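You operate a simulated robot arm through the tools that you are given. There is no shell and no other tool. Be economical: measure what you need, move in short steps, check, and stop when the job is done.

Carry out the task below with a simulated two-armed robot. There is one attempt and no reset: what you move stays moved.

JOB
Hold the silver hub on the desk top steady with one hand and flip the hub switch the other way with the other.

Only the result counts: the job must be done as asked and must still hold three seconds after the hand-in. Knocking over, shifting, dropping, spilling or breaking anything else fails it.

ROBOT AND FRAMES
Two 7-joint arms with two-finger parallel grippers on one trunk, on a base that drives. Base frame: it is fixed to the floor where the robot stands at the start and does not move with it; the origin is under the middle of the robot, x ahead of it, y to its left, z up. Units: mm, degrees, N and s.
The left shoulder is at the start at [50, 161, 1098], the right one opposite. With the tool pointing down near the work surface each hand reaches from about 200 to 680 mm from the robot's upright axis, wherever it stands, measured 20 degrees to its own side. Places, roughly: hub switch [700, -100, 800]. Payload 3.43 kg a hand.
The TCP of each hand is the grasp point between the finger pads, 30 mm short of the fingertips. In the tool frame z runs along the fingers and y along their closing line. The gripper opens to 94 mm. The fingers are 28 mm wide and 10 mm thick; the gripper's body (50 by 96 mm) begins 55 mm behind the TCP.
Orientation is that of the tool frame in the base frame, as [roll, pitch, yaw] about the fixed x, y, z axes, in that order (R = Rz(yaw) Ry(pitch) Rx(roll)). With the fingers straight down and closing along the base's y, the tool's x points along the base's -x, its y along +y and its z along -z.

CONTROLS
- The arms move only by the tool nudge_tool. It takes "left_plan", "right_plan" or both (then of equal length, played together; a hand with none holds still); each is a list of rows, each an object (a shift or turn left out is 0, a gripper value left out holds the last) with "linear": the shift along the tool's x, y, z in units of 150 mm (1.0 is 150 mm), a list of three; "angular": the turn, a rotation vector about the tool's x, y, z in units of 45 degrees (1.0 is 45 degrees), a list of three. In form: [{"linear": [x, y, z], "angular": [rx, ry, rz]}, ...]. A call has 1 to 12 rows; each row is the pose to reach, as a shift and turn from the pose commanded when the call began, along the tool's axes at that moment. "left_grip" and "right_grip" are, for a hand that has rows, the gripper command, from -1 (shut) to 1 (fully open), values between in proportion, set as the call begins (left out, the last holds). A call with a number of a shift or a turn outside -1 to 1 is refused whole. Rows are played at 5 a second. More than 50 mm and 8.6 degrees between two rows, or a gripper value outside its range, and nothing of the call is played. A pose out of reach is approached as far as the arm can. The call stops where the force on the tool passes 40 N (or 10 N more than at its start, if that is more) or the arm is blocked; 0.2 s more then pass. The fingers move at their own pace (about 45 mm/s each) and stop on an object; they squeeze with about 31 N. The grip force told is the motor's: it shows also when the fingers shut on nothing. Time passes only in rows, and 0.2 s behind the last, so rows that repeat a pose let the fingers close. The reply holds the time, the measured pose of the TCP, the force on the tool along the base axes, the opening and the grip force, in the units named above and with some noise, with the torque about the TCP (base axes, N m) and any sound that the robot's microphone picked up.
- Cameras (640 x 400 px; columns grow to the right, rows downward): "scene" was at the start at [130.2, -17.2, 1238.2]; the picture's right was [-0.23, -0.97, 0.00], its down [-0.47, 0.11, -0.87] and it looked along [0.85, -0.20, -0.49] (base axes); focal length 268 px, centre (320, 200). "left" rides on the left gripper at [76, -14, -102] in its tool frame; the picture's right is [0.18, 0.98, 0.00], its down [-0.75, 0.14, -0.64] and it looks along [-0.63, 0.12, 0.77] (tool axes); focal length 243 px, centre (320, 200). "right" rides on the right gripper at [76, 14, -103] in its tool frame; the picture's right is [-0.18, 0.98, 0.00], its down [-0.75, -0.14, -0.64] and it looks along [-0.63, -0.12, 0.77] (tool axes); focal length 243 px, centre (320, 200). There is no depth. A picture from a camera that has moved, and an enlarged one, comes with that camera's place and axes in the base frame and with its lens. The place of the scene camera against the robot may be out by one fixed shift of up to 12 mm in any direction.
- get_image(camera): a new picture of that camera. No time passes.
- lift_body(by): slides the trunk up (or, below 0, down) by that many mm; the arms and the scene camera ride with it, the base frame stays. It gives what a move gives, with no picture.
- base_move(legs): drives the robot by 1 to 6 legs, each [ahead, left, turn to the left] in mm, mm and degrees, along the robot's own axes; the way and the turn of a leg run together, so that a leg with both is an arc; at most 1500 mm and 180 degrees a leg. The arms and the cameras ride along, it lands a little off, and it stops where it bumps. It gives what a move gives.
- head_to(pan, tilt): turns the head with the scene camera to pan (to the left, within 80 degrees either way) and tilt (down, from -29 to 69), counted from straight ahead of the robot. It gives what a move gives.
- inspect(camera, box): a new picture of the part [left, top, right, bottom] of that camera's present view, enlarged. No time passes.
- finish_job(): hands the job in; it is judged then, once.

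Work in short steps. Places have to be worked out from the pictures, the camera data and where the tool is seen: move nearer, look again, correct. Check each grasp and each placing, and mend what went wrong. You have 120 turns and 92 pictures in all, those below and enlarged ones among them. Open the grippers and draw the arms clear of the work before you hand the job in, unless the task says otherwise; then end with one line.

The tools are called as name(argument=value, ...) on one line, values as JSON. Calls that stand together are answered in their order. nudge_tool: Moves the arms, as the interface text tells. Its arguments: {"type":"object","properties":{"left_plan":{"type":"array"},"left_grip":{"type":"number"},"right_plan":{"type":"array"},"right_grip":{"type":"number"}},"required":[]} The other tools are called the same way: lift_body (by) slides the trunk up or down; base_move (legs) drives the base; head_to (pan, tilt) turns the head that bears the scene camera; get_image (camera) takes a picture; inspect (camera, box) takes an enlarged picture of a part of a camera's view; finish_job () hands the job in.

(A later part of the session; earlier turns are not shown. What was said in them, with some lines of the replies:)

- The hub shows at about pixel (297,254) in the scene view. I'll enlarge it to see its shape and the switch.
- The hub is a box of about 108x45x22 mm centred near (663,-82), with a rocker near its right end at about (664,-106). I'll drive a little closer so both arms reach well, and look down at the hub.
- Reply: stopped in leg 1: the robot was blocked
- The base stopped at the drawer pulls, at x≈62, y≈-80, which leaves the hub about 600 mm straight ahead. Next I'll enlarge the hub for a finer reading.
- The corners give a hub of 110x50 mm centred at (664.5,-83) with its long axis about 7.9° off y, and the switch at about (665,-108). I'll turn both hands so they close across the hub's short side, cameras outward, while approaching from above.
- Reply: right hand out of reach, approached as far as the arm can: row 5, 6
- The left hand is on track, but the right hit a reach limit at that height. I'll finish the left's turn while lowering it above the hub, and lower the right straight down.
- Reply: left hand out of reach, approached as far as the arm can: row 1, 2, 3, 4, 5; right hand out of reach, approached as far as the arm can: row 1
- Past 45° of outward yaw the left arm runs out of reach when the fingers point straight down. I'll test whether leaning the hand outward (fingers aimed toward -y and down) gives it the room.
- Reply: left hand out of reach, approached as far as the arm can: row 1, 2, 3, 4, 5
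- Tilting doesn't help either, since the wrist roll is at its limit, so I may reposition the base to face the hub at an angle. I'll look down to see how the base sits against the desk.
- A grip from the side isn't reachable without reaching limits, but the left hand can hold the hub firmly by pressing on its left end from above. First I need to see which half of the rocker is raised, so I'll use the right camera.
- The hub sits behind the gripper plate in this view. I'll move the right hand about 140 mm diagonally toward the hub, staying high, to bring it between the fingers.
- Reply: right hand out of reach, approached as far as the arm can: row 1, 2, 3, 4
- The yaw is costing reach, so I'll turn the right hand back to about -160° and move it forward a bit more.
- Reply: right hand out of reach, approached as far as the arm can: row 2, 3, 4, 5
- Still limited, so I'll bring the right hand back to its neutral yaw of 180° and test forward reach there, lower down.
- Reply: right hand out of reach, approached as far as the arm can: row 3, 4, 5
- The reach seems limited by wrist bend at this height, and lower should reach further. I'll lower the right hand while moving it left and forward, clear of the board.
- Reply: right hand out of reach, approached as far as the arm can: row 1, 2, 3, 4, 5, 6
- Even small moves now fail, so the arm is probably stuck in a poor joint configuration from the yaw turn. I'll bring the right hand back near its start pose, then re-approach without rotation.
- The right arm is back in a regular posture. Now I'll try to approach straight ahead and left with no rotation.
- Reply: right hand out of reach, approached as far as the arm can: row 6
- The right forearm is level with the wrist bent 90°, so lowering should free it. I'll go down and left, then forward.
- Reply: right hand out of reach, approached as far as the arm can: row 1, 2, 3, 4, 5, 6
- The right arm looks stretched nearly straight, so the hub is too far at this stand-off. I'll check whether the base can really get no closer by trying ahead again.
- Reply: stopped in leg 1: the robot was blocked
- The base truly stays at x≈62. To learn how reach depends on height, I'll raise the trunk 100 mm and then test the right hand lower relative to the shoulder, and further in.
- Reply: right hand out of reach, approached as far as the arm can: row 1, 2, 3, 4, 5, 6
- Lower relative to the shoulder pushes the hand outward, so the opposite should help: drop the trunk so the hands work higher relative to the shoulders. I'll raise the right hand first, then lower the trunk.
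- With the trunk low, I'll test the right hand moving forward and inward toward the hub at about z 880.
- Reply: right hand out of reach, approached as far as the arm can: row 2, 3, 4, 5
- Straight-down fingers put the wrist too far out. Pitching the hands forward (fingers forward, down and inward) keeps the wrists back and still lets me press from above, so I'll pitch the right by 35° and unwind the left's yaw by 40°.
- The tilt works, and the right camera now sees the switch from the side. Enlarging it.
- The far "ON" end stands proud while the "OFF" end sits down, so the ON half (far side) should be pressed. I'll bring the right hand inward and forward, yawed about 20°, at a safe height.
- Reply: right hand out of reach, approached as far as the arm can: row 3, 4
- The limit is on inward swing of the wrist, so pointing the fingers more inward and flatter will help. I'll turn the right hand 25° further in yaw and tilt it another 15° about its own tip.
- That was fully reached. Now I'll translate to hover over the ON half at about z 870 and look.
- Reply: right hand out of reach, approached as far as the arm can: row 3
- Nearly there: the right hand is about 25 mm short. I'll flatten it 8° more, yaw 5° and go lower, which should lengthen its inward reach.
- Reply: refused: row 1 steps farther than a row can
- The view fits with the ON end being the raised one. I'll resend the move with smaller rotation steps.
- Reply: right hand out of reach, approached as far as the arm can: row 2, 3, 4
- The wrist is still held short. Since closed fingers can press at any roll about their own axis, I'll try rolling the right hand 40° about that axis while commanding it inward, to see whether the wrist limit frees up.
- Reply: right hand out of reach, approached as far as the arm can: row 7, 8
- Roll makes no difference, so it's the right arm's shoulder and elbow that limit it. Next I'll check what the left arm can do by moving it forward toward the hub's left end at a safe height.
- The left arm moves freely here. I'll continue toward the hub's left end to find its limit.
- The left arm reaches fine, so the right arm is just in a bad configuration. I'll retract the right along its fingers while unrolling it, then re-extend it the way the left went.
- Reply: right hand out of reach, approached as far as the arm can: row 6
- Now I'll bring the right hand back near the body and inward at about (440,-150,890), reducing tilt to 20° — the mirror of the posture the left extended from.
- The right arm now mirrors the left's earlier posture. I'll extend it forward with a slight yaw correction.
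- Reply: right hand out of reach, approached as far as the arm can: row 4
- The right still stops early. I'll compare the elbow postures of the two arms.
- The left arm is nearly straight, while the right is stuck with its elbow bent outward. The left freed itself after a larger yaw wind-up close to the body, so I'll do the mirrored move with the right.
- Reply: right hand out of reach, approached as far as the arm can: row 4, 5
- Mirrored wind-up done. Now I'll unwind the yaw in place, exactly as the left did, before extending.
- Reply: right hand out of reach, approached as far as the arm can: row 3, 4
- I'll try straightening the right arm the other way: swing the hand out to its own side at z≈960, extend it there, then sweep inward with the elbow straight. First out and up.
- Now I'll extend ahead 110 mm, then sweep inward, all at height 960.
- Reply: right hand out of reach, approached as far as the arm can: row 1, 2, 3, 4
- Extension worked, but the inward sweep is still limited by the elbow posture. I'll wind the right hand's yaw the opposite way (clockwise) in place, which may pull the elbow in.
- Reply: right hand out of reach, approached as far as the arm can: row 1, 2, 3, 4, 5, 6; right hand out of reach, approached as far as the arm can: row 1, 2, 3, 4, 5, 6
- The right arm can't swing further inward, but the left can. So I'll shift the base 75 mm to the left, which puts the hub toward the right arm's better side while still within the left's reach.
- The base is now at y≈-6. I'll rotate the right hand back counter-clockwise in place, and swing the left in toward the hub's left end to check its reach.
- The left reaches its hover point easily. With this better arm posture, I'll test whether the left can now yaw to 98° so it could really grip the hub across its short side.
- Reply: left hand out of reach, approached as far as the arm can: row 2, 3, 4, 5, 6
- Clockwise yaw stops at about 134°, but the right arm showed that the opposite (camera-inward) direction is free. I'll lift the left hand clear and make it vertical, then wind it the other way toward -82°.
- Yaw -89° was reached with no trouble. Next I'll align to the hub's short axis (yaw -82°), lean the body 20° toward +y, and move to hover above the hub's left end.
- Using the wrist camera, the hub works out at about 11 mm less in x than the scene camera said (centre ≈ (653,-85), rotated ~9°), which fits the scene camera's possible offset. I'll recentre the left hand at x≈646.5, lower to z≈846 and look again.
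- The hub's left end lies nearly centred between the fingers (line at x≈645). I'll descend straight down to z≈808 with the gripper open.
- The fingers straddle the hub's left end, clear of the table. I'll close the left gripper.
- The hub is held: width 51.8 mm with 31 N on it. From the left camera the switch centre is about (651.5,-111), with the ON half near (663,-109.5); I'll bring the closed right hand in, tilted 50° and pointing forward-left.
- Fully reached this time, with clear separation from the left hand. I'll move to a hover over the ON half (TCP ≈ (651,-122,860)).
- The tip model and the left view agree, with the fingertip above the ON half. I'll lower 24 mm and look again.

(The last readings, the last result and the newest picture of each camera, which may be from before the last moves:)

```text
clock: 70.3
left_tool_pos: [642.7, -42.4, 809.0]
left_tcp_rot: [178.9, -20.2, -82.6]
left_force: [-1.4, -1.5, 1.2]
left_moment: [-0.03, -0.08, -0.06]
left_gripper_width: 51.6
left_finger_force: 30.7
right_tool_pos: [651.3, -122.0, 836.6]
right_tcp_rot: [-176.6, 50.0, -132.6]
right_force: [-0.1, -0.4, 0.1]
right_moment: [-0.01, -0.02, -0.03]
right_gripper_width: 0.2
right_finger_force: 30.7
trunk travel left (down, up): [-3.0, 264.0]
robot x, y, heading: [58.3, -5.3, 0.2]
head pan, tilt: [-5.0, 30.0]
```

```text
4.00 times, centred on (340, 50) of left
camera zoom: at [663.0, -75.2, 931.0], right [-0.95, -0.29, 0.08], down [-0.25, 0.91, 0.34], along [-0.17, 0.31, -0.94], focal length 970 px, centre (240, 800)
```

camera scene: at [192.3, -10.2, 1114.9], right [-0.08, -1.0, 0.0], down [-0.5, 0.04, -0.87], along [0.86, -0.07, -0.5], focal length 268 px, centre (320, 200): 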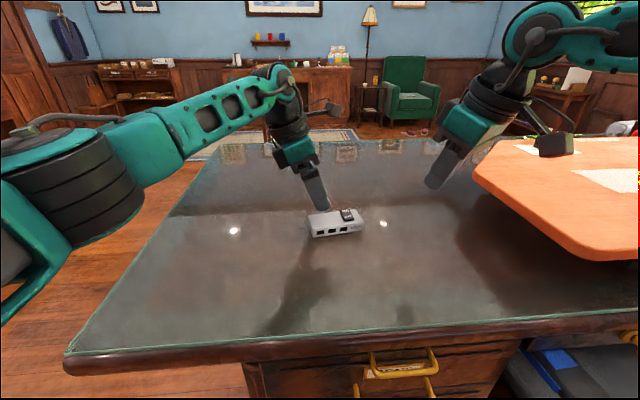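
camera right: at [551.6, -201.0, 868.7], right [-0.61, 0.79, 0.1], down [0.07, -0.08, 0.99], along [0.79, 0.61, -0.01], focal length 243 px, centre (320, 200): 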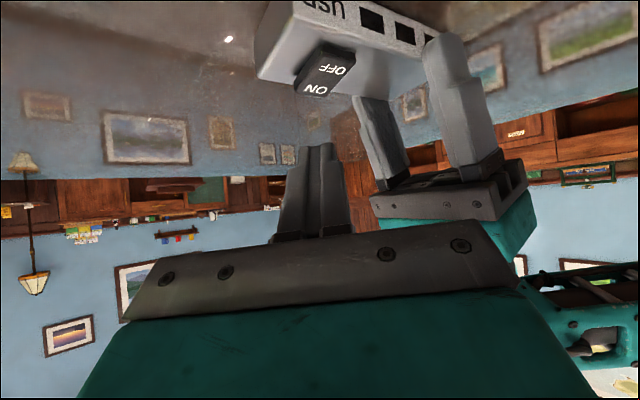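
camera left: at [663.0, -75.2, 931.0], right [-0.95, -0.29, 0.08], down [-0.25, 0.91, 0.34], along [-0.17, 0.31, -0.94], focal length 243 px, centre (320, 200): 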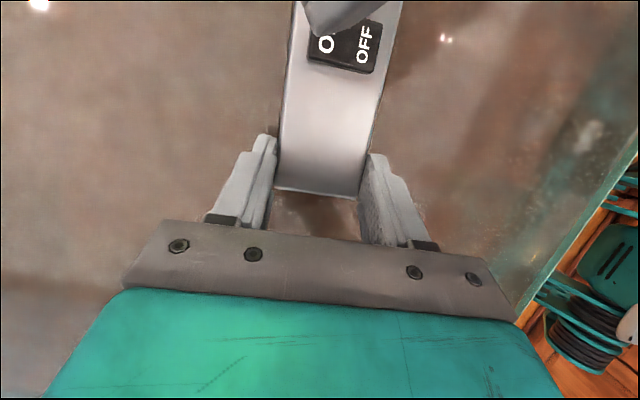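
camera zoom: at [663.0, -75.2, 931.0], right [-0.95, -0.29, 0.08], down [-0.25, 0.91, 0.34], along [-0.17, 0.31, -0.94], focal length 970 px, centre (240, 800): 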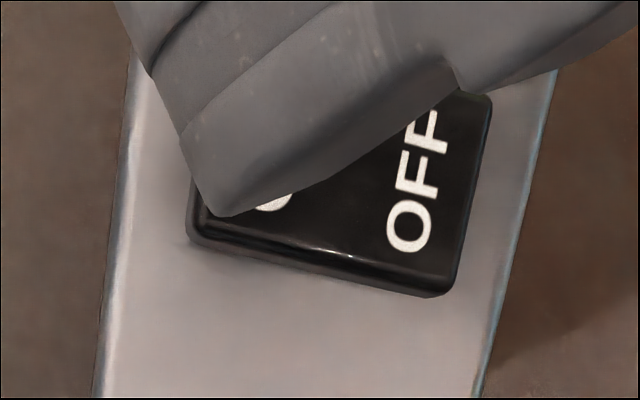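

The fingertip sits just above the "ON" half. I'll press down 10 mm in small steps with a slight forward shift.

nudge_tool(right_plan=[{"linear": [-0.006, -0.011, 0.019]}, {"linear": [0.01, -0.011, 0.03]}, {"linear": [0.022, -0.011, 0.04]}, {"linear": [0.032, -0.011, 0.047]}, {"linear": [0.042, -0.011, 0.054]}])

inspect(camera="scene", box=[300, 180, 400, 242])

```text
clock: 71.5
left_tool_pos: [641.9, -41.8, 809.0]
left_tcp_rot: [179.0, -20.3, -82.4]
left_force: [1.9, -3.4, 0.1]
left_moment: [-0.03, -0.17, 0.05]
left_gripper_width: 51.9
left_finger_force: 30.9
right_tool_pos: [654.2, -121.9, 829.2]
right_tcp_rot: [-176.4, 50.2, -132.5]
right_force: [-2.3, -0.1, 10.1]
right_moment: [0.16, 0.03, 0.05]
right_gripper_width: 0.1
right_finger_force: 30.9
trunk travel left (down, up): [-3.0, 264.0]
robot x, y, heading: [62.1, -7.9, 0.1]
head pan, tilt: [-5.0, 30.0]
```

```text
6.40 times, centred on (350, 211) of scene
camera zoom: at [191.7, -10.3, 1115.1], right [-0.08, -1.0, 0.0], down [-0.5, 0.04, -0.87], along [0.86, -0.07, -0.5], focal length 1715 px, centre (128, 130)
```

zoom: 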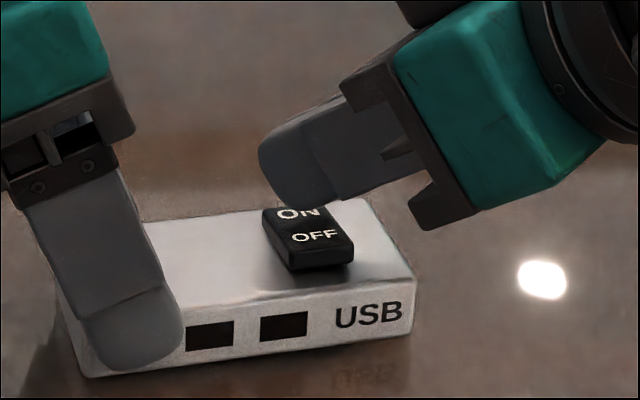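

Contact with 10 N, and the OFF end appears to have begun rising. I'll press about 5 mm further.

nudge_tool(right_plan=[{"linear": [0.01, 0, 0.009]}, {"linear": [0.02, 0.001, 0.017]}, {"linear": [0.028, 0.001, 0.024]}])

inspect(camera="scene", box=[300, 180, 400, 242])

```text
clock: 72.3
left_tool_pos: [642.3, -40.8, 809.2]
left_tcp_rot: [179.0, -20.0, -82.3]
left_force: [9.9, -2.6, -9.7]
left_moment: [-0.06, -0.31, 0.49]
left_gripper_width: 51.6
left_finger_force: 30.9
right_tool_pos: [654.6, -121.2, 828.7]
right_tcp_rot: [-176.2, 50.7, -132.5]
right_force: [-8.4, -4.9, 33.8]
right_moment: [0.23, -0.02, 0.04]
right_gripper_width: 0.0
right_finger_force: 31.0
trunk travel left (down, up): [-3.0, 264.0]
robot x, y, heading: [62.2, -4.3, 0.1]
head pan, tilt: [-5.0, 30.0]
```

```text
6.40 times, centred on (350, 211) of scene
camera zoom: at [190.7, -10.4, 1115.3], right [-0.08, -1.0, 0.0], down [-0.5, 0.04, -0.87], along [0.86, -0.07, -0.5], focal length 1715 px, centre (128, 130)
```

zoom: 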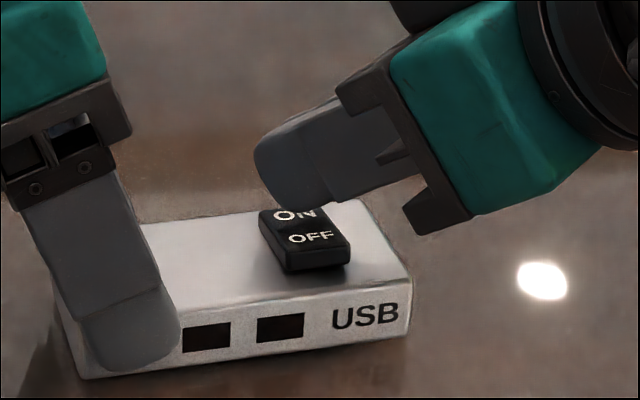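

It's bottomed out at 34 N, so the rocker is at its stop. I'll lift the right hand straight up and check the switch.

nudge_tool(right_plan=[{"linear": [-0.06, -0.003, -0.05]}, {"linear": [-0.15, -0.008, -0.126]}, {"linear": [-0.24, -0.012, -0.25]}, {"linear": [-0.24, -0.012, -0.45]}])

inspect(camera="scene", box=[300, 180, 400, 242])

inspect(camera="right", box=[240, 0, 400, 100])

```text
clock: 73.3
left_tool_pos: [643.9, -42.2, 809.6]
left_tcp_rot: [178.8, -20.3, -82.6]
left_force: [-0.3, -0.2, 0.2]
left_moment: [0.16, -0.04, -0.01]
left_gripper_width: 51.4
left_finger_force: 31.0
right_tool_pos: [629.8, -142.0, 892.9]
right_tcp_rot: [-176.6, 49.8, -132.9]
right_force: [0.4, 0.3, 0.2]
right_moment: [-0.02, -0.01, 0.02]
right_gripper_width: 0.0
right_finger_force: 30.6
trunk travel left (down, up): [-3.0, 264.0]
robot x, y, heading: [58.2, -6.2, 0.2]
head pan, tilt: [-5.0, 30.0]
```

```text
6.40 times, centred on (350, 211) of scene
camera zoom: at [192.3, -10.2, 1114.8], right [-0.08, -1.0, 0.0], down [-0.5, 0.04, -0.87], along [0.86, -0.07, -0.5], focal length 1715 px, centre (128, 130)
```

zoom: 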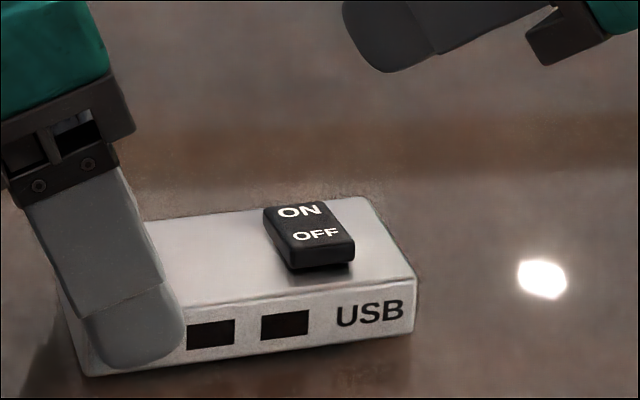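

```text
4.00 times, centred on (320, 50) of right
camera zoom: at [529.9, -220.2, 900.8], right [-0.61, 0.79, 0.1], down [0.07, -0.08, 0.99], along [0.79, 0.61, -0.01], focal length 970 px, centre (320, 800)
```

zoom: 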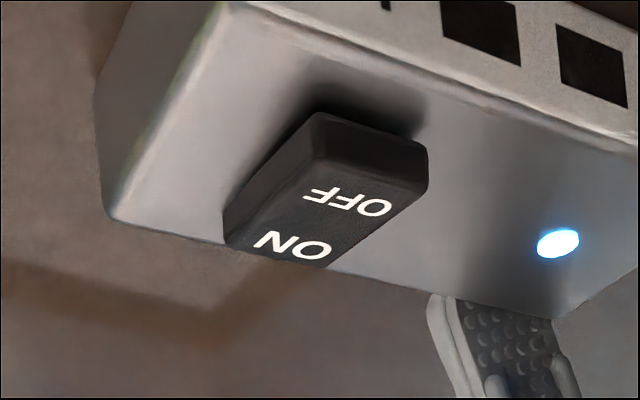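

The rocker has flipped and stayed: the OFF end is now raised and ON is down. I'll open the left gripper to release the hub and pull the right hand back.

nudge_tool(left_plan=[{"linear": [0, 0, 0]}, {"linear": [0, 0, 0]}, {"linear": [0, 0, 0]}, {"linear": [0, 0, 0]}, {"linear": [0, 0, 0]}], left_grip=1, right_plan=[{"linear": [-0.04, 0, -0.15]}, {"linear": [-0.08, 0, -0.3]}, {"linear": [-0.1, 0, -0.45]}, {"linear": [-0.1, 0, -0.6]}, {"linear": [-0.1, 0, -0.6]}], right_grip=1)

nudge_tool(left_plan=[{"linear": [0, 0, -0.1]}, {"linear": [0, 0, -0.3]}, {"linear": [0, 0, -0.5]}, {"linear": [0, 0, -0.7]}, {"linear": [0, 0, -0.9]}])

get_image(camera="scene")

inspect(camera="scene", box=[300, 180, 400, 242])

```text
clock: 74.5
left_tool_pos: [642.3, -41.8, 809.5]
left_tcp_rot: [178.8, -20.2, -82.4]
left_force: [0.5, -0.6, 1.2]
left_moment: [-0.01, 0.0, 0.0]
left_gripper_width: 94.2
left_finger_force: 0.1
right_tool_pos: [581.5, -171.1, 959.9]
right_tcp_rot: [-176.6, 49.9, -132.9]
right_force: [0.5, -0.1, 0.3]
right_moment: [0.05, -0.03, 0.0]
right_gripper_width: 94.1
right_finger_force: 0.0
right hand out of reach, approached as far as the arm can: row 2, 3, 4, 5
trunk travel left (down, up): [-3.0, 264.0]
robot x, y, heading: [59.0, -2.7, 0.3]
head pan, tilt: [-5.0, 30.0]
```

```text
clock: 75.7
left_tool_pos: [639.9, 5.7, 935.6]
left_tcp_rot: [179.0, -20.2, -82.4]
left_force: [-0.3, 0.2, 0.4]
left_moment: [-0.01, -0.01, 0.01]
left_gripper_width: 93.9
left_finger_force: 0.0
right_tool_pos: [581.7, -172.0, 959.9]
right_tcp_rot: [-176.5, 49.9, -133.0]
right_force: [0.7, 0.1, -1.1]
right_moment: [0.0, -0.03, 0.01]
right_gripper_width: 94.0
right_finger_force: 0.0
trunk travel left (down, up): [-3.0, 264.0]
robot x, y, heading: [61.9, -6.0, 0.2]
head pan, tilt: [-5.0, 30.0]
```

```text
38 pictures are left
camera scene: at [192.2, -10.1, 1114.9], right [-0.08, -1.0, 0.0], down [-0.5, 0.04, -0.87], along [0.86, -0.07, -0.5], focal length 268 px, centre (320, 200)
```

scene: 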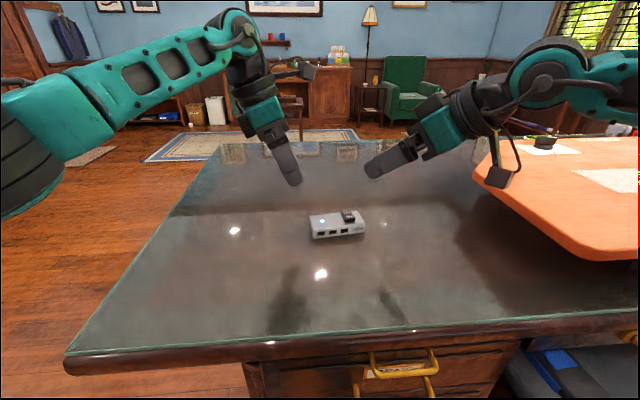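

```text
6.40 times, centred on (350, 211) of scene
camera zoom: at [192.2, -10.1, 1114.9], right [-0.08, -1.0, 0.0], down [-0.5, 0.04, -0.87], along [0.86, -0.07, -0.5], focal length 1715 px, centre (128, 130)
```

zoom: 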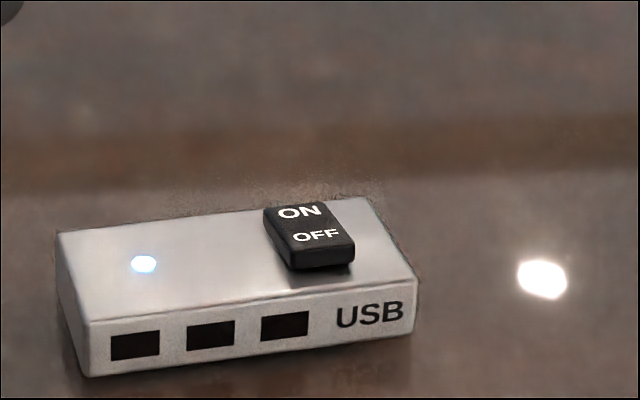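

The hub is on (its blue light is lit), it sits flat, the switch has stayed flipped, and both grippers are open and clear. I'm handing in.

finish_job()

```text
The job is handed in.
```

The left hand gripped the hub while the right hand pressed its switch from OFF to ON; the blue light is lit, and both hands were open and clear at hand-in.
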